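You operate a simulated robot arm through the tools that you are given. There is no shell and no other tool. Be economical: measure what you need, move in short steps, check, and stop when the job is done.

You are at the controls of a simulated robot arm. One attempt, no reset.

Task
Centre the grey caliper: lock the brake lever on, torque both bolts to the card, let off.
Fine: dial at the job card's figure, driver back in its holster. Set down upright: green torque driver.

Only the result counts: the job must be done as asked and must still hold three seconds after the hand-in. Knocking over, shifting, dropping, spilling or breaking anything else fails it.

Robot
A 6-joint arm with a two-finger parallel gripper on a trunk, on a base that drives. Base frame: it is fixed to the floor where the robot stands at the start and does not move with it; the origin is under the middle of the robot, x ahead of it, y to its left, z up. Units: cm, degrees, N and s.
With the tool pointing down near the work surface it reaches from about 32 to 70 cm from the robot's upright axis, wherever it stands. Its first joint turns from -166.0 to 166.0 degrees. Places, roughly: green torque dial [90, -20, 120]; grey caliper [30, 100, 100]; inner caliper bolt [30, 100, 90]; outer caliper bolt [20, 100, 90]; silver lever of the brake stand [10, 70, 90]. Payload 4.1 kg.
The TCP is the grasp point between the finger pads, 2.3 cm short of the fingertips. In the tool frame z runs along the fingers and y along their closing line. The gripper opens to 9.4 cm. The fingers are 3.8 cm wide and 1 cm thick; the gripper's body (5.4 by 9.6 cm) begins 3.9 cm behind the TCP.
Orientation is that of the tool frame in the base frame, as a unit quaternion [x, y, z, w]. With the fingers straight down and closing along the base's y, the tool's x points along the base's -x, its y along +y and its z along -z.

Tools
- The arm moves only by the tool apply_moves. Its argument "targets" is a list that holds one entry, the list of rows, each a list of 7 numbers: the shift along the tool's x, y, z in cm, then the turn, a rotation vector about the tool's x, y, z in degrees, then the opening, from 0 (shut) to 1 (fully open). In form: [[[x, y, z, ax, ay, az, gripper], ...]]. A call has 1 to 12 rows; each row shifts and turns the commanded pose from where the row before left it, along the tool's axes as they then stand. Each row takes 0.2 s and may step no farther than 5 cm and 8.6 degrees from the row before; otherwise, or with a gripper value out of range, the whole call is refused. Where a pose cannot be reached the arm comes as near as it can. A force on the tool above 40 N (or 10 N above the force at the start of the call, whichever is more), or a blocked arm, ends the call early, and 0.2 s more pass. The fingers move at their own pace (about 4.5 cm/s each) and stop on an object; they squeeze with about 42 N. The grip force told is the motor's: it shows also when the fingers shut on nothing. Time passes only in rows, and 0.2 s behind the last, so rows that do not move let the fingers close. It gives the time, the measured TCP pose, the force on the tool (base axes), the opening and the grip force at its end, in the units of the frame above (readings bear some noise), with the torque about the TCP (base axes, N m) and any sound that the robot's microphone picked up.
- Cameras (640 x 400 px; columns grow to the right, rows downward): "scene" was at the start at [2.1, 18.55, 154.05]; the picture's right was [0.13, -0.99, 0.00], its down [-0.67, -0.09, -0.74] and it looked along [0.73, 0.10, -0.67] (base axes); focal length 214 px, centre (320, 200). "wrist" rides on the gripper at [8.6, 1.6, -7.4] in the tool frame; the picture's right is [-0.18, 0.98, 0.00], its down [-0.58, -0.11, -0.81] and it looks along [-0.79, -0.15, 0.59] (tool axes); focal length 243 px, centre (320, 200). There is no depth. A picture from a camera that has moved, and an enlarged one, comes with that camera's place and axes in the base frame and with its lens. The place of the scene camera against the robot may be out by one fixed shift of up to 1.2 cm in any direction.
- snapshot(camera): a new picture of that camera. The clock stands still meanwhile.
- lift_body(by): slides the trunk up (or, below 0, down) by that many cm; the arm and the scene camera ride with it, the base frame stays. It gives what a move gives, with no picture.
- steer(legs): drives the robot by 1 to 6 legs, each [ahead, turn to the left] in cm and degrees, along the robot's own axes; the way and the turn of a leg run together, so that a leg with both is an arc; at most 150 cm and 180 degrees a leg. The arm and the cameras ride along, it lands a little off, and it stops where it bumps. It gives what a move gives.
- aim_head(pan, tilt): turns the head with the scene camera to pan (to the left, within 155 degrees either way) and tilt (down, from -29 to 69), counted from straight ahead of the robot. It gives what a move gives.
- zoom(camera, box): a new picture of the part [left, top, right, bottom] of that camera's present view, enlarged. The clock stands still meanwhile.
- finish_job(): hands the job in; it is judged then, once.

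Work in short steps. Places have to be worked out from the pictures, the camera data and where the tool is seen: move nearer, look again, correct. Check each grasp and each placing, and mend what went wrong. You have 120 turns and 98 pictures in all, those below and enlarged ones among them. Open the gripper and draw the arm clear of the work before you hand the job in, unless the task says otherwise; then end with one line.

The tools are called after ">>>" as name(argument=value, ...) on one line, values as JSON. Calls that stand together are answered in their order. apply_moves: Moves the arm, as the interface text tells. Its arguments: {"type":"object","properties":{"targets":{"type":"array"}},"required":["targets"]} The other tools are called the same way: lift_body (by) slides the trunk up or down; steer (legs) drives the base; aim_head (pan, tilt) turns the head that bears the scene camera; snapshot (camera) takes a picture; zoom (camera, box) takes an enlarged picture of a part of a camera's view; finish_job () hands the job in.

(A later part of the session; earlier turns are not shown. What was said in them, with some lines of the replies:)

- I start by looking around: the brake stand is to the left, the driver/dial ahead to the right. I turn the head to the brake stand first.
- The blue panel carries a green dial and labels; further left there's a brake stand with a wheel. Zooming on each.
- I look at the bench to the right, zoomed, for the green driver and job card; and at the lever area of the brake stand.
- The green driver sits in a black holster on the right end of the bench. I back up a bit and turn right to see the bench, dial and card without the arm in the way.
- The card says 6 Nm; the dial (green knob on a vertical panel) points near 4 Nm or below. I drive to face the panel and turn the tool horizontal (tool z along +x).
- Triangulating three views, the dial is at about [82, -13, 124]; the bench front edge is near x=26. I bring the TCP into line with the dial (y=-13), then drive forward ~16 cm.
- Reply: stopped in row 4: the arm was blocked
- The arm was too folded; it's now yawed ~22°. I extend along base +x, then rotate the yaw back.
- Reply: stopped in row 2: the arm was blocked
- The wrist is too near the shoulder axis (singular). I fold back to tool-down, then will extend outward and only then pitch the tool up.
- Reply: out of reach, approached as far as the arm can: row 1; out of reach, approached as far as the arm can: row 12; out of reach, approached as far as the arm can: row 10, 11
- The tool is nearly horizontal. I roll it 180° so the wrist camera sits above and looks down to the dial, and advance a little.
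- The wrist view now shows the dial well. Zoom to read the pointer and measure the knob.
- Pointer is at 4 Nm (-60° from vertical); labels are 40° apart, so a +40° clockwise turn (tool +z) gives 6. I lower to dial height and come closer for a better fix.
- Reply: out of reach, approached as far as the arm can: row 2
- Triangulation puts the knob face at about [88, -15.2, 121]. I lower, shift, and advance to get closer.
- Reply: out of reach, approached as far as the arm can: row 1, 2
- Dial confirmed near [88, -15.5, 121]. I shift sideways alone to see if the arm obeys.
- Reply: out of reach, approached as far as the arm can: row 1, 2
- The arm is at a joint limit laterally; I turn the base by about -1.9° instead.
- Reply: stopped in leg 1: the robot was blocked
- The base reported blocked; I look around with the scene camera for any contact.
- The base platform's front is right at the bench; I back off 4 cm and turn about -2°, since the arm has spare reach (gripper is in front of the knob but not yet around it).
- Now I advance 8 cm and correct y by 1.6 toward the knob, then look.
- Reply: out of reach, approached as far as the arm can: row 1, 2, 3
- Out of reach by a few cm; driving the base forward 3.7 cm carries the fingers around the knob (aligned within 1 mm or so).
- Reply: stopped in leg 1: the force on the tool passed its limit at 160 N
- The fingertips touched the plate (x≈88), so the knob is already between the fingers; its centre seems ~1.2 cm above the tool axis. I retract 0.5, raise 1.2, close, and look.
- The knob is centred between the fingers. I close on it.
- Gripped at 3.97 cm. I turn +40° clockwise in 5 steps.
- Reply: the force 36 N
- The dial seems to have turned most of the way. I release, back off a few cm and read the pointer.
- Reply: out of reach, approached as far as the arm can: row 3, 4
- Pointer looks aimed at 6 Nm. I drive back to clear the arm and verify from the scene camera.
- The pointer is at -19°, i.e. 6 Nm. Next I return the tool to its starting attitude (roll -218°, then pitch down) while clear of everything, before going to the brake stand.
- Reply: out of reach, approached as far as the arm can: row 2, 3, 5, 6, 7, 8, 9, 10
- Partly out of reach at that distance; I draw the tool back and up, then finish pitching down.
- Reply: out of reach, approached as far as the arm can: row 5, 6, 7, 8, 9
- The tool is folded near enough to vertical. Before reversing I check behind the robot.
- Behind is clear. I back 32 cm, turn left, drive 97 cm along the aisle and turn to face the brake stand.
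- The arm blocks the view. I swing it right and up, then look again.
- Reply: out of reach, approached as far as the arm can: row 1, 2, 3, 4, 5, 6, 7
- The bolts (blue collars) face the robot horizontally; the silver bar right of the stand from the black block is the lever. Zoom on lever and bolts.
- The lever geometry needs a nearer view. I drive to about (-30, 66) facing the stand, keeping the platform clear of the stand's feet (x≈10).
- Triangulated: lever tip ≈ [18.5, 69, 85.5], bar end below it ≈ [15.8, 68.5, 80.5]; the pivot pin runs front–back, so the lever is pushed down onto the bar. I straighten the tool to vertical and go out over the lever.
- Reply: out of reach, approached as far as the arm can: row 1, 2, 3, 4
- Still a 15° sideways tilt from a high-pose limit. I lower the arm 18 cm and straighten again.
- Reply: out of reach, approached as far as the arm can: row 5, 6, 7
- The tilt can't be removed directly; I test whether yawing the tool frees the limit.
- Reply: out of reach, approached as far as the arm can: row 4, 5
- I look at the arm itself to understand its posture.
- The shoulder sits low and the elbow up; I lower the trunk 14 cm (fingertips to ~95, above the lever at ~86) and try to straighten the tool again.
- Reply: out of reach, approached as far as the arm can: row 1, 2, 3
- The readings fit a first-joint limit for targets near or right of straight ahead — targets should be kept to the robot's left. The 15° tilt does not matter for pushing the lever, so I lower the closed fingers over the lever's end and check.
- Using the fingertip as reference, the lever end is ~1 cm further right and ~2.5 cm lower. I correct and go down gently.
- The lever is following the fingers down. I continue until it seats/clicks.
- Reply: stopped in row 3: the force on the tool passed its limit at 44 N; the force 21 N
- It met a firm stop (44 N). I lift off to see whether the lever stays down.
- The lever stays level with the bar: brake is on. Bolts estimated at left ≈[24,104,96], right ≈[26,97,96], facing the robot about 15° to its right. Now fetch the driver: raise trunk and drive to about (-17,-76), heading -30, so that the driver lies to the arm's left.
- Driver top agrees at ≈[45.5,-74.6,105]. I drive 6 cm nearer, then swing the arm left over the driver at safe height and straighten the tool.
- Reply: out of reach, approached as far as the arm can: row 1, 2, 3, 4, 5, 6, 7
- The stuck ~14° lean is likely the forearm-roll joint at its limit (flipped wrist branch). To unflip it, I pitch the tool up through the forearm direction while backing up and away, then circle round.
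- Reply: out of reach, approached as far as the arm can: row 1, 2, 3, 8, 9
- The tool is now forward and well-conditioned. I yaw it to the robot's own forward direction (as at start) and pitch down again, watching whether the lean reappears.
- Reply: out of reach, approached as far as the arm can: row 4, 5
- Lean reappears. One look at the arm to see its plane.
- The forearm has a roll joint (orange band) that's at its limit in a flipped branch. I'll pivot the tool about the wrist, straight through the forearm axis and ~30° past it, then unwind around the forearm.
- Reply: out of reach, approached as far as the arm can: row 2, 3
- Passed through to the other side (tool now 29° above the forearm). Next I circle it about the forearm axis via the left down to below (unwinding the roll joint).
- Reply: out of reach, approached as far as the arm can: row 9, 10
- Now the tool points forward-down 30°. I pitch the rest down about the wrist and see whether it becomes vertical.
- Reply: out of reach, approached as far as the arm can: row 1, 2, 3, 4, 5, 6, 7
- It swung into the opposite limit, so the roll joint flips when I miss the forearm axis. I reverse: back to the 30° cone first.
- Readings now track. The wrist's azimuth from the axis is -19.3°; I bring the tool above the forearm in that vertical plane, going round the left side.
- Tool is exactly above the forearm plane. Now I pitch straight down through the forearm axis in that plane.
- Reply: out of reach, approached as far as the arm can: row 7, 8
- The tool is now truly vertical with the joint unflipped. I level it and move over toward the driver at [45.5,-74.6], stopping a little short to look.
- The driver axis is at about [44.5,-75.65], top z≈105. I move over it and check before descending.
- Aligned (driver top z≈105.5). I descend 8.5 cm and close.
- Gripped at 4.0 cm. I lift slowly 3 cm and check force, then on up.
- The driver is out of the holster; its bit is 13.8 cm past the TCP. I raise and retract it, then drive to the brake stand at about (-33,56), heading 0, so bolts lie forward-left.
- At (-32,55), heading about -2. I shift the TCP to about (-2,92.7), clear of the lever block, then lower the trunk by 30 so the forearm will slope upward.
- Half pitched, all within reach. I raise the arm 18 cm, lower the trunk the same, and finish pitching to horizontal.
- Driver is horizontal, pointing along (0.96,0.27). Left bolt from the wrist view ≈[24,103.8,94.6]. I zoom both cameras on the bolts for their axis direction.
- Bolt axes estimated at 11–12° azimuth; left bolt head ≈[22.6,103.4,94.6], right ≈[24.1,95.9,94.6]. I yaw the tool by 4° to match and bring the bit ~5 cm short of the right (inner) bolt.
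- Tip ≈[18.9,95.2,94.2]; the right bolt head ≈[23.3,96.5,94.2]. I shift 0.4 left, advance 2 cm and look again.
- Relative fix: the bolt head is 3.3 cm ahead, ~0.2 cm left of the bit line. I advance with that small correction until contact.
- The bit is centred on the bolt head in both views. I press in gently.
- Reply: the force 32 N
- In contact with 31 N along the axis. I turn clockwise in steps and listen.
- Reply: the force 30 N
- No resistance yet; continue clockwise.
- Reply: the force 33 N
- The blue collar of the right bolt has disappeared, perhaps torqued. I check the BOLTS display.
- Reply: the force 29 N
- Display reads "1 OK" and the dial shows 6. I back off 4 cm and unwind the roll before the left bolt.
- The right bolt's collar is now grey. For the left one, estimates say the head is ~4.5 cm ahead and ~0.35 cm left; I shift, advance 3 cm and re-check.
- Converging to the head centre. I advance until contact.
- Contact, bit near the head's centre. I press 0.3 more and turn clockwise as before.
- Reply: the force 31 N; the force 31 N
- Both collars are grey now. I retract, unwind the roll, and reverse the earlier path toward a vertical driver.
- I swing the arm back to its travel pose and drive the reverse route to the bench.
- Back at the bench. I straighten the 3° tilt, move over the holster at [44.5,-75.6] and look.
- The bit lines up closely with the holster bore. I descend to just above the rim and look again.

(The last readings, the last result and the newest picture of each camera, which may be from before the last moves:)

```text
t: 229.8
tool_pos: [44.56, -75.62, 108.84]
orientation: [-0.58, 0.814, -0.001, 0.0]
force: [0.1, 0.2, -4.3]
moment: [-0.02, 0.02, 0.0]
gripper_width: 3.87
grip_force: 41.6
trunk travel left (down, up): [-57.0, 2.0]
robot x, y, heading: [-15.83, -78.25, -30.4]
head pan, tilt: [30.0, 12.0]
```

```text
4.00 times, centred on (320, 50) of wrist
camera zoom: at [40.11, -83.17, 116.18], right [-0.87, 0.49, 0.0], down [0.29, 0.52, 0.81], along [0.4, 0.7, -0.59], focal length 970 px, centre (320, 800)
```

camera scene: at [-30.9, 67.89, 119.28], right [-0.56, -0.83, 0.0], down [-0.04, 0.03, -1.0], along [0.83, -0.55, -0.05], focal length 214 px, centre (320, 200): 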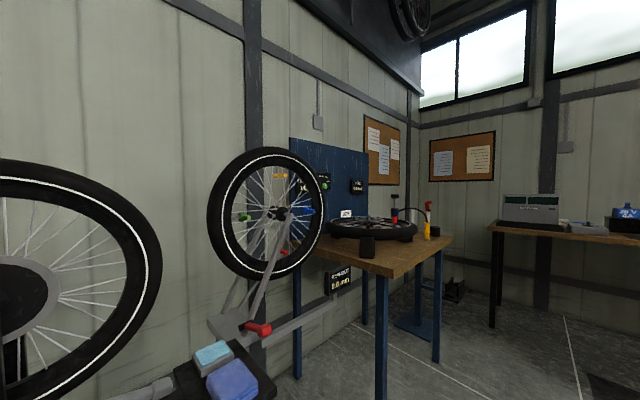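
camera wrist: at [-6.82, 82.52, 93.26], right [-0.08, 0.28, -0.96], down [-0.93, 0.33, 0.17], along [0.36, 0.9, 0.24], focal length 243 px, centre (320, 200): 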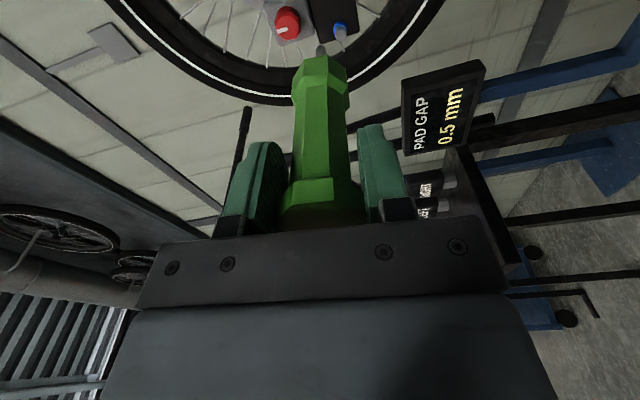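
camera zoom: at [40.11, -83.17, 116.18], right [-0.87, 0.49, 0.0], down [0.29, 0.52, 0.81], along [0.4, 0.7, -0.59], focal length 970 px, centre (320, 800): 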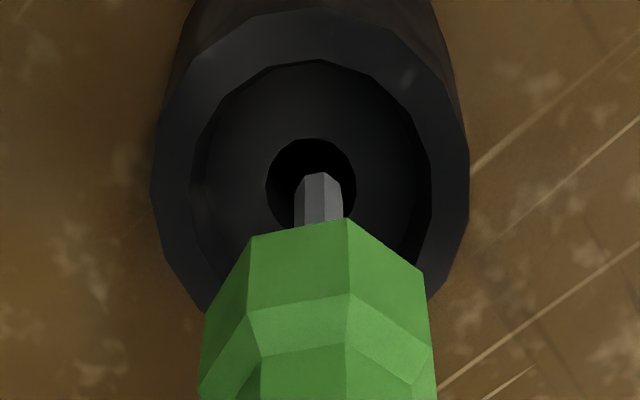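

Bit is over the bore within 2 mm. I nudge and lower it in, watching force.

>>> apply_moves(targets=[[[0, -0.15, 1, 0, 0, 0, 0], [0, 0, 1, 0, 0, 0, 0], [0, 0, 1, 0, 0, 0, 0], [0, 0, 1, 0, 0, 0, 0], [0, 0, 1, 0, 0, 0, 0]]])

```text
t: 230.8
tool_pos: [44.93, -75.56, 106.11]
orientation: [-0.58, 0.814, -0.007, 0.01]
force: [-2.9, -1.4, 14.9]
moment: [-0.36, 0.56, -0.01]
gripper_width: 3.84
grip_force: 41.7
trunk travel left (down, up): [-57.0, 2.0]
robot x, y, heading: [-16.04, -78.19, -30.8]
head pan, tilt: [30.0, 12.0]
stopped in row 4: the force on the tool passed its limit at 60 N (the readings are from after the stop); the commanded pose is now the measured one
```

It stopped on the recess floor; the torque and the earlier view suggest the bit is ~0.8 cm off the tool axis (driver tilted ~3° in the grip). I raise 2.5 cm and measure.

>>> apply_moves(targets=[[[0, 0, -1.3, 0, 0, 0, 0], [0, 0, -1.5, 0, 0, 0, 0]]])

>>> snapshot(camera="wrist")

```text
t: 231.4
tool_pos: [44.83, -75.56, 108.57]
orientation: [-0.581, 0.814, -0.004, 0.007]
force: [0.4, -0.5, -4.0]
moment: [0.0, -0.03, -0.02]
gripper_width: 3.84
grip_force: 41.9
trunk travel left (down, up): [-57.0, 2.0]
robot x, y, heading: [-16.19, -78.07, -30.7]
head pan, tilt: [30.0, 12.0]
```

```text
10 pictures are left
camera wrist: at [40.33, -83.19, 115.81], right [-0.87, 0.49, -0.01], down [0.28, 0.51, 0.81], along [0.41, 0.7, -0.59], focal length 243 px, centre (320, 200)
```

wrist: 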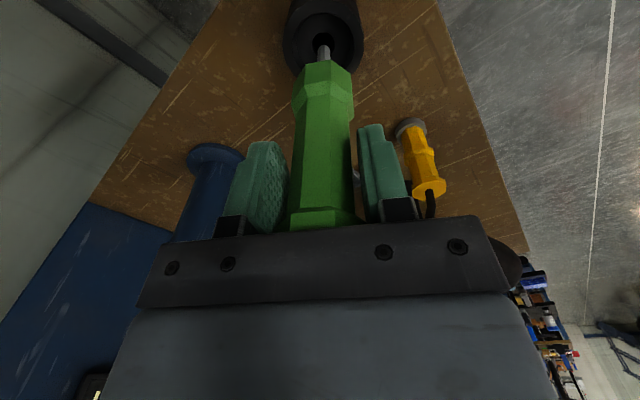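

>>> zoom(camera="wrist", box=[272, 0, 372, 72])

```text
5.56 times, centred on (322, 36) of wrist
camera zoom: at [40.33, -83.19, 115.81], right [-0.87, 0.49, -0.01], down [0.28, 0.51, 0.81], along [0.41, 0.7, -0.59], focal length 1348 px, centre (309, 1111)
```

zoom: 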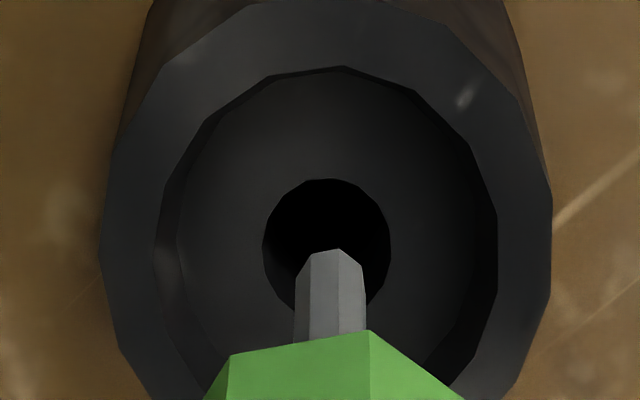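

The bit is ~0.75 cm off the bore toward the camera side: the driver is tilted ~3.2° about the finger axis. I rotate the tool -3.2° about its y, then lower.

>>> apply_moves(targets=[[[0, 0, 0, 0, -3.2, 0, 0], [0, 0, 1, 0, 0, 0, 0], [0.06, 0, 1, 0, 0, 0, 0], [0.06, 0, 1, 0, 0, 0, 0], [0.06, 0, 1, 0, 0, 0, 0]]])

```text
t: 232.6
tool_pos: [44.84, -75.59, 104.54]
orientation: [-0.581, 0.814, 0.012, 0.03]
force: [0.7, 0.8, -4.8]
moment: [0.01, 0.01, -0.06]
gripper_width: 3.83
grip_force: 42.2
trunk travel left (down, up): [-57.0, 2.0]
robot x, y, heading: [-16.12, -78.27, -31.0]
head pan, tilt: [30.0, 12.0]
```

The bit entered the bore freely. I lower on until it seats.

>>> apply_moves(targets=[[[0.03, 0, 0.5, 0, 0, 0, 0], [0.03, 0, 0.5, 0, 0, 0, 0], [0.02, 0, 0.4, 0, 0, 0, 0], [0.02, 0, 0.4, 0, 0, 0, 0], [0.02, 0, 0.4, 0, 0, 0, 0]]])

>>> snapshot(camera="wrist")

```text
t: 233.8
tool_pos: [44.86, -75.52, 102.48]
orientation: [-0.581, 0.813, 0.01, 0.03]
force: [-0.8, 0.4, -4.3]
moment: [0.02, 0.01, 0.03]
gripper_width: 3.87
grip_force: 42.0
trunk travel left (down, up): [-57.0, 2.0]
robot x, y, heading: [-16.56, -78.23, -30.8]
head pan, tilt: [30.0, 12.0]
```

```text
8 pictures are left
camera wrist: at [40.33, -83.55, 109.14], right [-0.87, 0.49, -0.01], down [0.26, 0.47, 0.84], along [0.42, 0.73, -0.54], focal length 243 px, centre (320, 200)
```

wrist: 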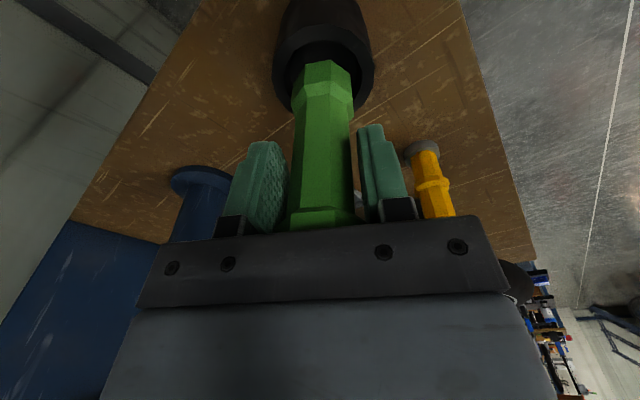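

Still hanging free (weight 4 N), so it isn't seated yet; lower further in small steps.

>>> apply_moves(targets=[[[0.02, 0, 0.4, 0, 0, 0, 0], [0.02, 0, 0.3, 0, 0, 0, 0], [0.02, 0, 0.3, 0, 0, 0, 0], [0.02, 0, 0.3, 0, 0, 0, 0]]])

```text
t: 234.8
tool_pos: [44.92, -75.54, 101.49]
orientation: [-0.581, 0.813, 0.01, 0.033]
force: [-0.4, 0.3, 13.9]
moment: [-0.29, 0.15, -0.02]
gripper_width: 3.84
grip_force: 41.6
trunk travel left (down, up): [-57.0, 2.0]
robot x, y, heading: [-16.34, -78.48, -30.8]
head pan, tilt: [30.0, 12.0]
```

Seated at z≈101.6 (it had slid ~1.1 cm in the grip, matching the view). I release and lift straight up.

>>> apply_moves(targets=[[[0, 0, -0.15, 0, 0, 0, 0], [0, 0, 0, 0, 0, 0, 0.6], [0, 0, 0, 0, 0, 0, 0.75], [0, 0, 0, 0, 0, 0, 0.75], [-0.1, 0, -2, 0, 0, 0, 0.75], [-0.2, 0, -3.5, 0, 0, 0, 0.75], [-0.2, 0, -4, 0, 0, 0, 0.75], [-0.2, 0, -4, 0, 0, 0, 0.75]]])

>>> snapshot(camera="wrist")

```text
t: 236.6
tool_pos: [44.66, -75.69, 114.96]
orientation: [-0.581, 0.813, 0.011, 0.031]
force: [-0.8, 0.0, 0.5]
moment: [-0.01, 0.02, -0.01]
gripper_width: 7.05
grip_force: 0.0
trunk travel left (down, up): [-57.0, 2.0]
robot x, y, heading: [-16.06, -78.2, -30.8]
head pan, tilt: [30.0, 12.0]
```

```text
7 pictures are left
camera wrist: at [40.02, -83.62, 121.7], right [-0.87, 0.49, -0.01], down [0.26, 0.47, 0.84], along [0.42, 0.73, -0.54], focal length 243 px, centre (320, 200)
```

wrist: 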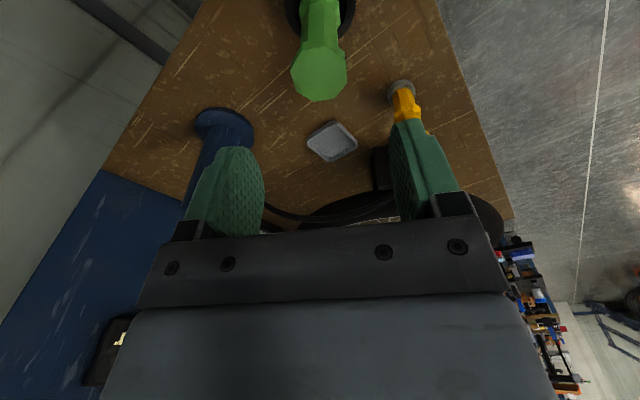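

The driver stands upright in its holster. Now I retract and drive back to the brake stand to let the lever off.

>>> apply_moves(targets=[[[0, 0, -4, 0, 3.2, 0, 0.6], [0, 0, -4, 0, 0, 0, 0.6], [1.3, 3.8, 0, 0, 0, 0, 0.6], [1.3, 3.8, 0, 0, 0, 0, 0.6], [1.3, 3.8, 0, 0, 0, 0, 0.6]]])

>>> steer(legs=[[-20, 0], [0, 121], [124, 0], [0, -90]])

```text
t: 237.8
tool_pos: [32.47, -75.8, 122.69]
orientation: [-0.581, 0.814, -0.006, 0.007]
force: [0.1, -0.1, -0.7]
moment: [-0.02, 0.0, -0.01]
gripper_width: 5.64
grip_force: 0.0
trunk travel left (down, up): [-57.0, 2.0]
robot x, y, heading: [-16.28, -78.16, -31.0]
head pan, tilt: [30.0, 12.0]
```

```text
t: 254.1
tool_pos: [7.84, 82.04, 122.59]
orientation: [0.774, -0.633, 0.002, -0.009]
force: [0.1, -0.2, 0.4]
moment: [-0.02, -0.01, 0.02]
gripper_width: 5.62
grip_force: 0.0
trunk travel left (down, up): [-57.0, 2.0]
robot x, y, heading: [-32.95, 55.55, -0.3]
head pan, tilt: [30.0, 12.0]
```

I move over the lever end (~[18.7,69.5]) and come down to about z=97, then look.

>>> apply_moves(targets=[[[3.6, -2.05, 0, 0, 0, 0, 0.6], [3.6, -2.05, 0, 0, 0, 0, 0.6], [3.6, -2.05, 0, 0, 0, 0, 0.6], [3.6, -2.05, 0, 0, 0, 0, 0.6], [0, 0, 4.5, 0, 0, 0, 0.6], [0, 0, 4.5, 0, 0, 0, 0.6], [0, 0, 4.5, 0, 0, 0, 0.6], [0, 0, 4.5, 0, 0, 0, 0.6], [0, 0, 4.5, 0, 0, 0, 0.6], [0, 0, 3, 0, 0, 0, 0.6]]])

>>> snapshot(camera="wrist")

```text
t: 256.3
tool_pos: [19.17, 69.84, 97.26]
orientation: [0.774, -0.633, 0.003, -0.008]
force: [0.2, -0.1, -0.4]
moment: [0.01, 0.0, 0.01]
gripper_width: 5.63
grip_force: 0.1
trunk travel left (down, up): [-57.0, 2.0]
robot x, y, heading: [-32.53, 55.71, -0.2]
head pan, tilt: [30.0, 12.0]
```

```text
6 pictures are left
camera wrist: at [19.23, 61.0, 104.43], right [-1.0, -0.02, -0.02], down [-0.02, 0.58, 0.81], along [0.0, 0.81, -0.58], focal length 243 px, centre (320, 200)
```

wrist: 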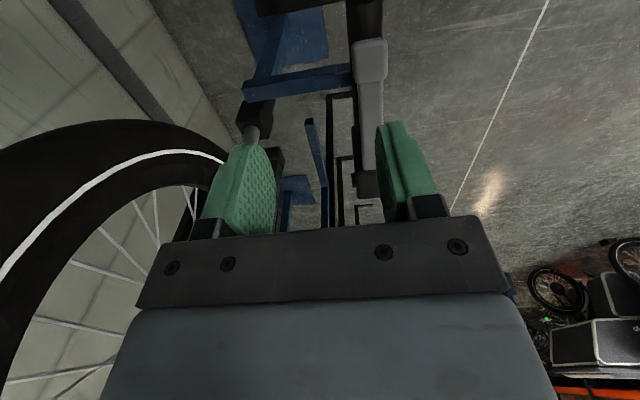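

The lever knob is at about [15.4,70], top z≈84.5, 2.4 cm wide. I align the open fingers over it and lower to just above, then check.

>>> apply_moves(targets=[[[-0.4, 1.9, 0, 0, 0, 0, 0.6], [-0.4, 1.9, 0, 0, 0, 0, 0.6], [0, 0, 4, 0, 0, 0, 0.6], [0, 0, 3.5, 0, 0, 0, 0.6]]])

>>> snapshot(camera="wrist")

```text
t: 257.3
tool_pos: [15.46, 69.96, 89.54]
orientation: [0.775, -0.632, 0.004, -0.009]
force: [0.3, -0.2, -0.3]
moment: [-0.01, 0.0, 0.02]
gripper_width: 5.64
grip_force: 0.1
trunk travel left (down, up): [-57.0, 2.0]
robot x, y, heading: [-32.59, 55.42, -0.5]
head pan, tilt: [30.0, 12.0]
```

```text
5 pictures are left
camera wrist: at [15.45, 61.12, 96.86], right [-1.0, -0.02, -0.02], down [-0.02, 0.58, 0.81], along [0.0, 0.81, -0.58], focal length 243 px, centre (320, 200)
```

wrist: 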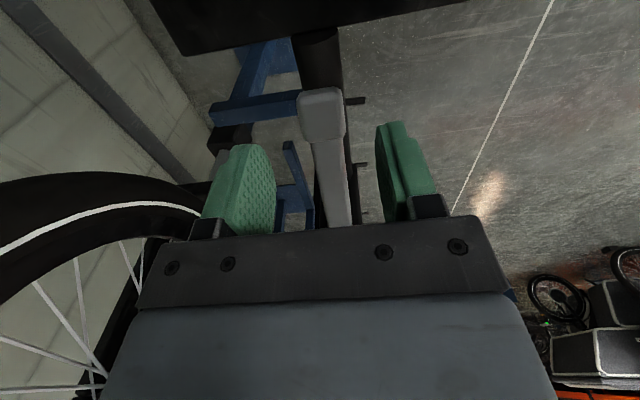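

Centred. I lower 4.8 cm around the knob and close.

>>> apply_moves(targets=[[[0, 0, 2, 0, 0, 0, 0.6], [0, 0, 1.5, 0, 0, 0, 0.6], [0, 0, 1.2, 0, 0, 0, 0.6], [0, 0, 0, 0, 0, 0, 0], [0, 0, 0, 0, 0, 0, 0], [0, 0, 0, 0, 0, 0, 0]]])

```text
t: 258.7
tool_pos: [15.38, 70.08, 84.88]
orientation: [0.774, -0.634, 0.003, -0.008]
force: [-0.1, 0.9, -0.4]
moment: [-0.26, 0.43, -0.73]
gripper_width: 2.75
grip_force: 44.6
trunk travel left (down, up): [-57.0, 2.0]
robot x, y, heading: [-32.83, 55.34, -0.2]
head pan, tilt: [30.0, 12.0]
```

Gripped the knob (2.75 cm). I lift it gently by about 3 cm.

>>> apply_moves(targets=[[[0, 0, -0.6, 0, 0, 0, 0], [0, 0, -0.6, 0, 0, 0, 0], [0, 0, -0.6, 0, 0, 0, 0], [0, 0, -0.6, 0, 0, 0, 0], [0, 0, -0.6, 0, 0, 0, 0]]])

>>> snapshot(camera="wrist")

```text
t: 259.9
tool_pos: [15.46, 69.91, 87.81]
orientation: [0.774, -0.633, 0.004, -0.009]
force: [4.8, -4.7, -10.4]
moment: [-1.43, 0.2, -0.75]
gripper_width: 2.78
grip_force: 44.7
trunk travel left (down, up): [-57.0, 2.0]
robot x, y, heading: [-32.66, 55.23, -0.3]
head pan, tilt: [30.0, 12.0]
```

```text
4 pictures are left
camera wrist: at [15.49, 61.09, 95.14], right [-1.0, -0.02, -0.02], down [-0.02, 0.58, 0.81], along [0.0, 0.81, -0.58], focal length 243 px, centre (320, 200)
```

wrist: 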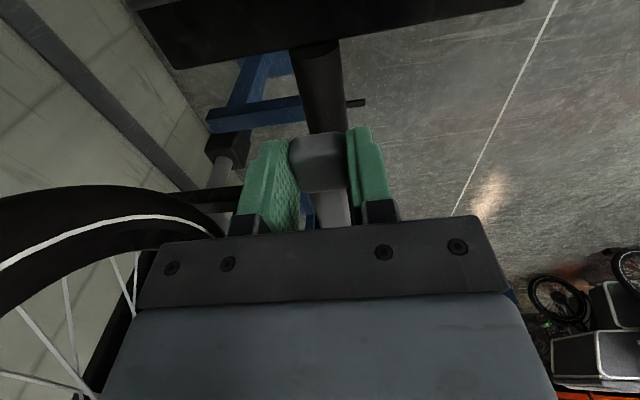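

The lever followed up to about its original height. I lift a bit more to find its upper stop.

>>> apply_moves(targets=[[[0, 0, -0.3, 0, 0, 0, 0], [0, 0, -0.3, 0, 0, 0, 0]]])

```text
t: 260.5
tool_pos: [15.41, 70.0, 88.5]
orientation: [0.774, -0.633, 0.003, -0.009]
force: [4.3, -3.0, -11.6]
moment: [-1.42, 0.09, -0.76]
gripper_width: 2.75
grip_force: 44.8
trunk travel left (down, up): [-57.0, 2.0]
robot x, y, heading: [-32.83, 55.39, -0.5]
head pan, tilt: [30.0, 12.0]
```

The lever is now above its starting position. I open and lift clear, then check lever, display and dial.

>>> apply_moves(targets=[[[0, 0, 0, 0, 0, 0, 0.5], [0, 0, 0, 0, 0, 0, 0.6], [0, 0, 0, 0, 0, 0, 0.6], [0, 0, -4, 0, 0, 0, 0.6], [0, 0, -4, 0, 0, 0, 0.6], [0, 0, -4, 0, 0, 0, 0.6], [0, 0, -4, 0, 0, 0, 0.6], [0, 0, -4, 0, 0, 0, 0.6], [-2.8, 1.9, 0, 0, 0, 0, 0.6], [-2.8, 1.9, 0, 0, 0, 0, 0.6], [-2.8, 1.9, 0, 0, 0, 0, 0.6]]])

>>> aim_head(pan=8, tilt=45)

>>> snapshot(camera="scene")

```text
t: 262.9
tool_pos: [7.75, 76.84, 108.37]
orientation: [0.774, -0.633, 0.004, -0.008]
force: [0.0, 0.0, 0.8]
moment: [0.0, 0.0, 0.02]
gripper_width: 5.63
grip_force: 0.1
trunk travel left (down, up): [-57.0, 2.0]
robot x, y, heading: [-32.8, 55.26, -0.2]
head pan, tilt: [30.0, 12.0]
```

```text
t: 263.9
tool_pos: [7.82, 76.89, 108.41]
orientation: [0.775, -0.632, 0.004, -0.009]
force: [-0.6, 0.0, 0.2]
moment: [-0.01, 0.0, -0.04]
gripper_width: 5.64
grip_force: 0.1
trunk travel left (down, up): [-57.0, 2.0]
robot x, y, heading: [-32.68, 55.28, -0.5]
head pan, tilt: [8.0, 45.0]
```

```text
3 pictures are left
camera scene: at [-30.88, 73.96, 160.65], right [0.13, -0.99, 0.0], down [-0.7, -0.1, -0.71], along [0.7, 0.1, -0.71], focal length 214 px, centre (320, 200)
```

scene: 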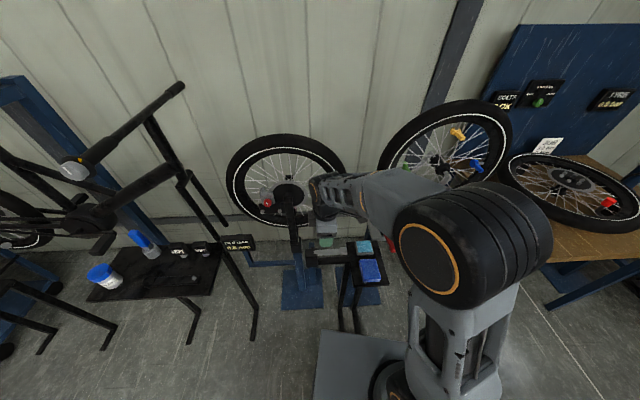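

I move the arm aside to the left, then zoom on the lever and on the display/dial.

>>> apply_moves(targets=[[[-4, 2, -2, 0, 0, 0, 0.6], [-4, 2, -2, 0, 0, 0, 0.6], [-4, 2, -2, 0, 0, 0, 0.6], [-3, 2, 0, 0, 0, 0, 0.6]]])

>>> zoom(camera="scene", box=[220, 180, 380, 280])

>>> zoom(camera="scene", box=[480, 70, 640, 170])

```text
t: 264.9
tool_pos: [-3.16, 90.05, 114.46]
orientation: [0.774, -0.633, 0.003, -0.009]
force: [0.1, 0.8, -0.2]
moment: [-0.02, 0.01, -0.03]
gripper_width: 5.65
grip_force: 0.2
trunk travel left (down, up): [-57.0, 2.0]
robot x, y, heading: [-32.8, 55.45, -0.3]
head pan, tilt: [8.0, 45.0]
```

```text
4.00 times, centred on (300, 230) of scene
camera zoom: at [-30.92, 74.0, 160.64], right [0.13, -0.99, 0.0], down [-0.7, -0.1, -0.71], along [0.7, 0.09, -0.71], focal length 858 px, centre (400, 80)
```

zoom: 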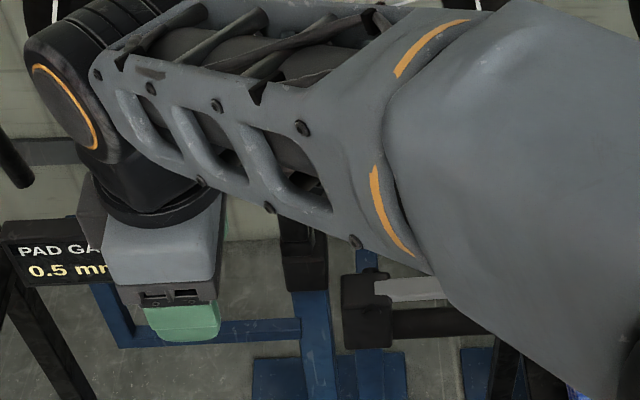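

```text
4.00 times, centred on (560, 120) of scene
camera zoom: at [-30.92, 74.0, 160.64], right [0.13, -0.99, 0.0], down [-0.7, -0.1, -0.71], along [0.7, 0.09, -0.71], focal length 858 px, centre (-640, 520)
```

zoom: 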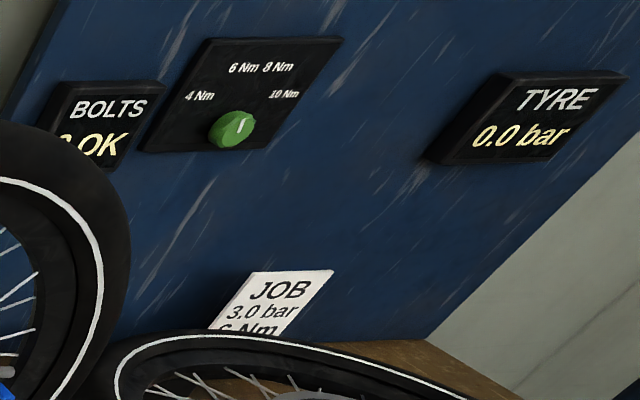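

BOLTS shows 2 OK and the dial is at 6. I move the arm to the right to see the lever with the last picture.

>>> apply_moves(targets=[[[4.4, -0.2, -0.5, 0, 0, 0, 0.6], [4.4, -0.2, -0.5, 0, 0, 0, 0.6], [4.4, -0.2, -0.5, 0, 0, 0, 0.6], [4.4, -0.2, 0, 0, 0, 0, 0.6], [4.4, -0.2, 0, 0, 0, 0, 0.6], [4.4, -0.2, 0, 0, 0, 0, 0.6], [4.4, -0.2, 0, 0, 0, 0, 0.6], [4.4, -0.2, 0, 0, 0, 0, 0.6], [4.4, -0.2, 0, 0, 0, 0, 0.6]]])

>>> aim_head(pan=8, tilt=50)

```text
t: 266.9
tool_pos: [6.54, 51.32, 115.72]
orientation: [0.775, -0.632, 0.003, -0.009]
force: [-0.1, 0.3, 0.3]
moment: [-0.01, 0.02, -0.03]
gripper_width: 5.64
grip_force: 0.1
trunk travel left (down, up): [-57.0, 2.0]
robot x, y, heading: [-32.68, 54.95, -0.3]
head pan, tilt: [8.0, 45.0]
```

```text
t: 267.5
tool_pos: [6.44, 51.48, 115.75]
orientation: [0.774, -0.633, 0.003, -0.008]
force: [-0.5, -0.2, 0.4]
moment: [0.03, 0.03, 0.0]
gripper_width: 5.65
grip_force: 0.0
trunk travel left (down, up): [-57.0, 2.0]
robot x, y, heading: [-32.76, 55.47, -0.5]
head pan, tilt: [8.0, 50.0]
```

>>> zoom(camera="scene", box=[285, 190, 389, 260])

```text
5.71 times, centred on (337, 225) of scene
camera zoom: at [-31.31, 73.87, 159.96], right [0.13, -0.99, 0.0], down [-0.76, -0.1, -0.64], along [0.64, 0.09, -0.77], focal length 1226 px, centre (223, 57)
```

zoom: 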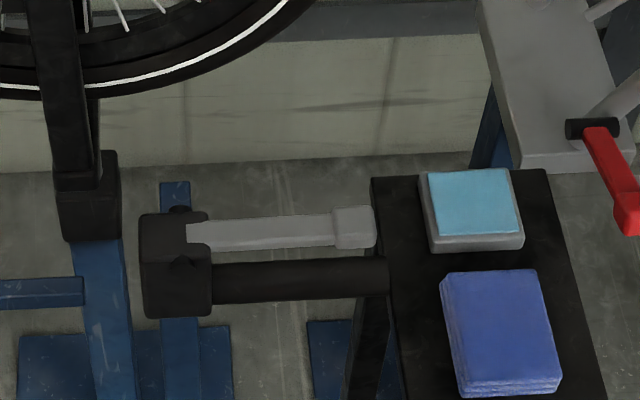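

The lever came up only about half way compared with its original position (~2 cm still lower). I return above the knob at [15.4,70] to lift it fully; no pictures remain, so I use the known coordinates and forces.

>>> apply_moves(targets=[[[-3.28, -2.48, 0, 0, 0, 0, 0.6], [-3.28, -2.48, 0, 0, 0, 0, 0.6], [-3.28, -2.48, 0, 0, 0, 0, 0.6], [-3.28, -2.48, 0, 0, 0, 0, 0.6], [-3.28, -2.48, 0, 0, 0, 0, 0.6], [0, 0, 4, 0, 0, 0, 0.6], [0, 0, 4, 0, 0, 0, 0.6], [0, 0, 4, 0, 0, 0, 0.6], [0, 0, 4, 0, 0, 0, 0.6]]])

```text
t: 269.5
tool_pos: [15.63, 70.3, 99.97]
orientation: [0.774, -0.633, 0.004, -0.009]
force: [-0.9, -0.5, 0.6]
moment: [0.03, 0.0, 0.02]
gripper_width: 5.65
grip_force: 0.1
trunk travel left (down, up): [-57.0, 2.0]
robot x, y, heading: [-33.05, 55.79, -0.5]
head pan, tilt: [8.0, 50.0]
```

>>> apply_moves(targets=[[[0.2, 0.2, 4, 0, 0, 0, 0.6], [0, 0, 4, 0, 0, 0, 0.6], [0, 0, 3.5, 0, 0, 0, 0.6], [0, 0, 3, 0, 0, 0, 0.6], [0, 0, 0, 0, 0, 0, 0], [0, 0, 0, 0, 0, 0, 0], [0, 0, 0, 0, 0, 0, 0]]])

>>> apply_moves(targets=[[[0, 0, -0.6, 0, 0, 0, 0], [0, 0, -0.6, 0, 0, 0, 0], [0, 0, -0.6, 0, 0, 0, 0]]])

```text
t: 271.1
tool_pos: [15.5, 70.0, 85.39]
orientation: [0.774, -0.633, 0.002, -0.007]
force: [-10.4, -1.1, -2.4]
moment: [-0.34, 0.21, -0.7]
gripper_width: 2.75
grip_force: 45.4
trunk travel left (down, up): [-57.0, 2.0]
robot x, y, heading: [-32.74, 55.23, -0.4]
head pan, tilt: [8.0, 50.0]
```

```text
t: 271.9
tool_pos: [15.36, 70.08, 87.41]
orientation: [0.775, -0.632, 0.002, -0.007]
force: [-18.0, 3.9, -13.0]
moment: [-1.44, -0.04, -1.06]
gripper_width: 2.77
grip_force: 45.5
trunk travel left (down, up): [-57.0, 2.0]
robot x, y, heading: [-32.87, 55.38, -0.5]
head pan, tilt: [8.0, 50.0]
```

The resisting moment comes from the pads clamping the knob flat while the lever must rotate. I continue lifting with the tool turning along the lever's arc.

>>> apply_moves(targets=[[[0, 0, -0.3, 0, 4, 0, 0], [0, 0, -0.6, 0, 3, 0, 0], [0, 0, -0.6, 0, 3, 0, 0], [0, 0, -0.6, 0, 3, 0, 0], [0, 0, -0.6, 0, 3, 0, 0], [0, 0, -0.6, 0, 3, 0, 0]]])

```text
t: 273.2
tool_pos: [15.5, 70.1, 89.61]
orientation: [0.766, -0.628, 0.109, 0.084]
force: [6.8, -3.2, -18.7]
moment: [0.7, 0.53, -0.67]
gripper_width: 2.77
grip_force: 45.1
trunk travel left (down, up): [-57.0, 2.0]
robot x, y, heading: [-32.64, 55.41, -0.6]
head pan, tilt: [8.0, 50.0]
stopped in row 6: the force on the tool passed its limit at 42 N (the readings are from after the stop); the commanded pose is now the measured one
```

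A firm upper stop was reached at 42 N, i.e. the lever is fully back up. I ease off, open and withdraw upward.

>>> apply_moves(targets=[[[0, 0, 0.1, 0, 0, 0, 0], [0, 0, 0, 0, 0, 0, 0.4], [0, 0, 0, 0, 0, 0, 0.6], [0, 0, 0, 0, 0, 0, 0.6], [0, 0, 0, 0, 0, 0, 0.6], [0, 0, -3, 0, 0, 0, 0.6], [0, 0, -4, 0, 0, 0, 0.6], [0, 0, -4, 0, 0, 0, 0.6], [0, 0, -4, 0, 0, 0, 0.6], [0, 0, -4, 0, 0, 0, 0.6]]])

```text
t: 275.4
tool_pos: [14.15, 75.21, 108.04]
orientation: [0.766, -0.629, 0.109, 0.083]
force: [-1.1, 0.1, 0.0]
moment: [-0.04, 0.01, -0.03]
gripper_width: 5.65
grip_force: 0.0
trunk travel left (down, up): [-57.0, 2.0]
robot x, y, heading: [-33.18, 55.34, -0.6]
head pan, tilt: [8.0, 50.0]
```

Everything is done: I draw the arm and robot clear, then hand in.

>>> steer(legs=[[-15, 0]])

>>> finish_job()

```text
t: 276.7
tool_pos: [-1.01, 75.26, 107.95]
orientation: [0.766, -0.628, 0.11, 0.082]
force: [-0.1, -0.3, 0.6]
moment: [-0.01, -0.01, 0.0]
gripper_width: 5.62
grip_force: 0.1
trunk travel left (down, up): [-57.0, 2.0]
robot x, y, heading: [-47.79, 54.97, -0.5]
head pan, tilt: [8.0, 50.0]
```

```text
The job is handed in.
```

I handed the job in: the dial is at 6 Nm as the card says, both caliper bolts were torqued with the brake on (display apparently "2 OK", tyre partly in the way), and the green driver is upright in its holster. I lifted the brake lever back to its upper stop, judged by force only because I had no pictures left.
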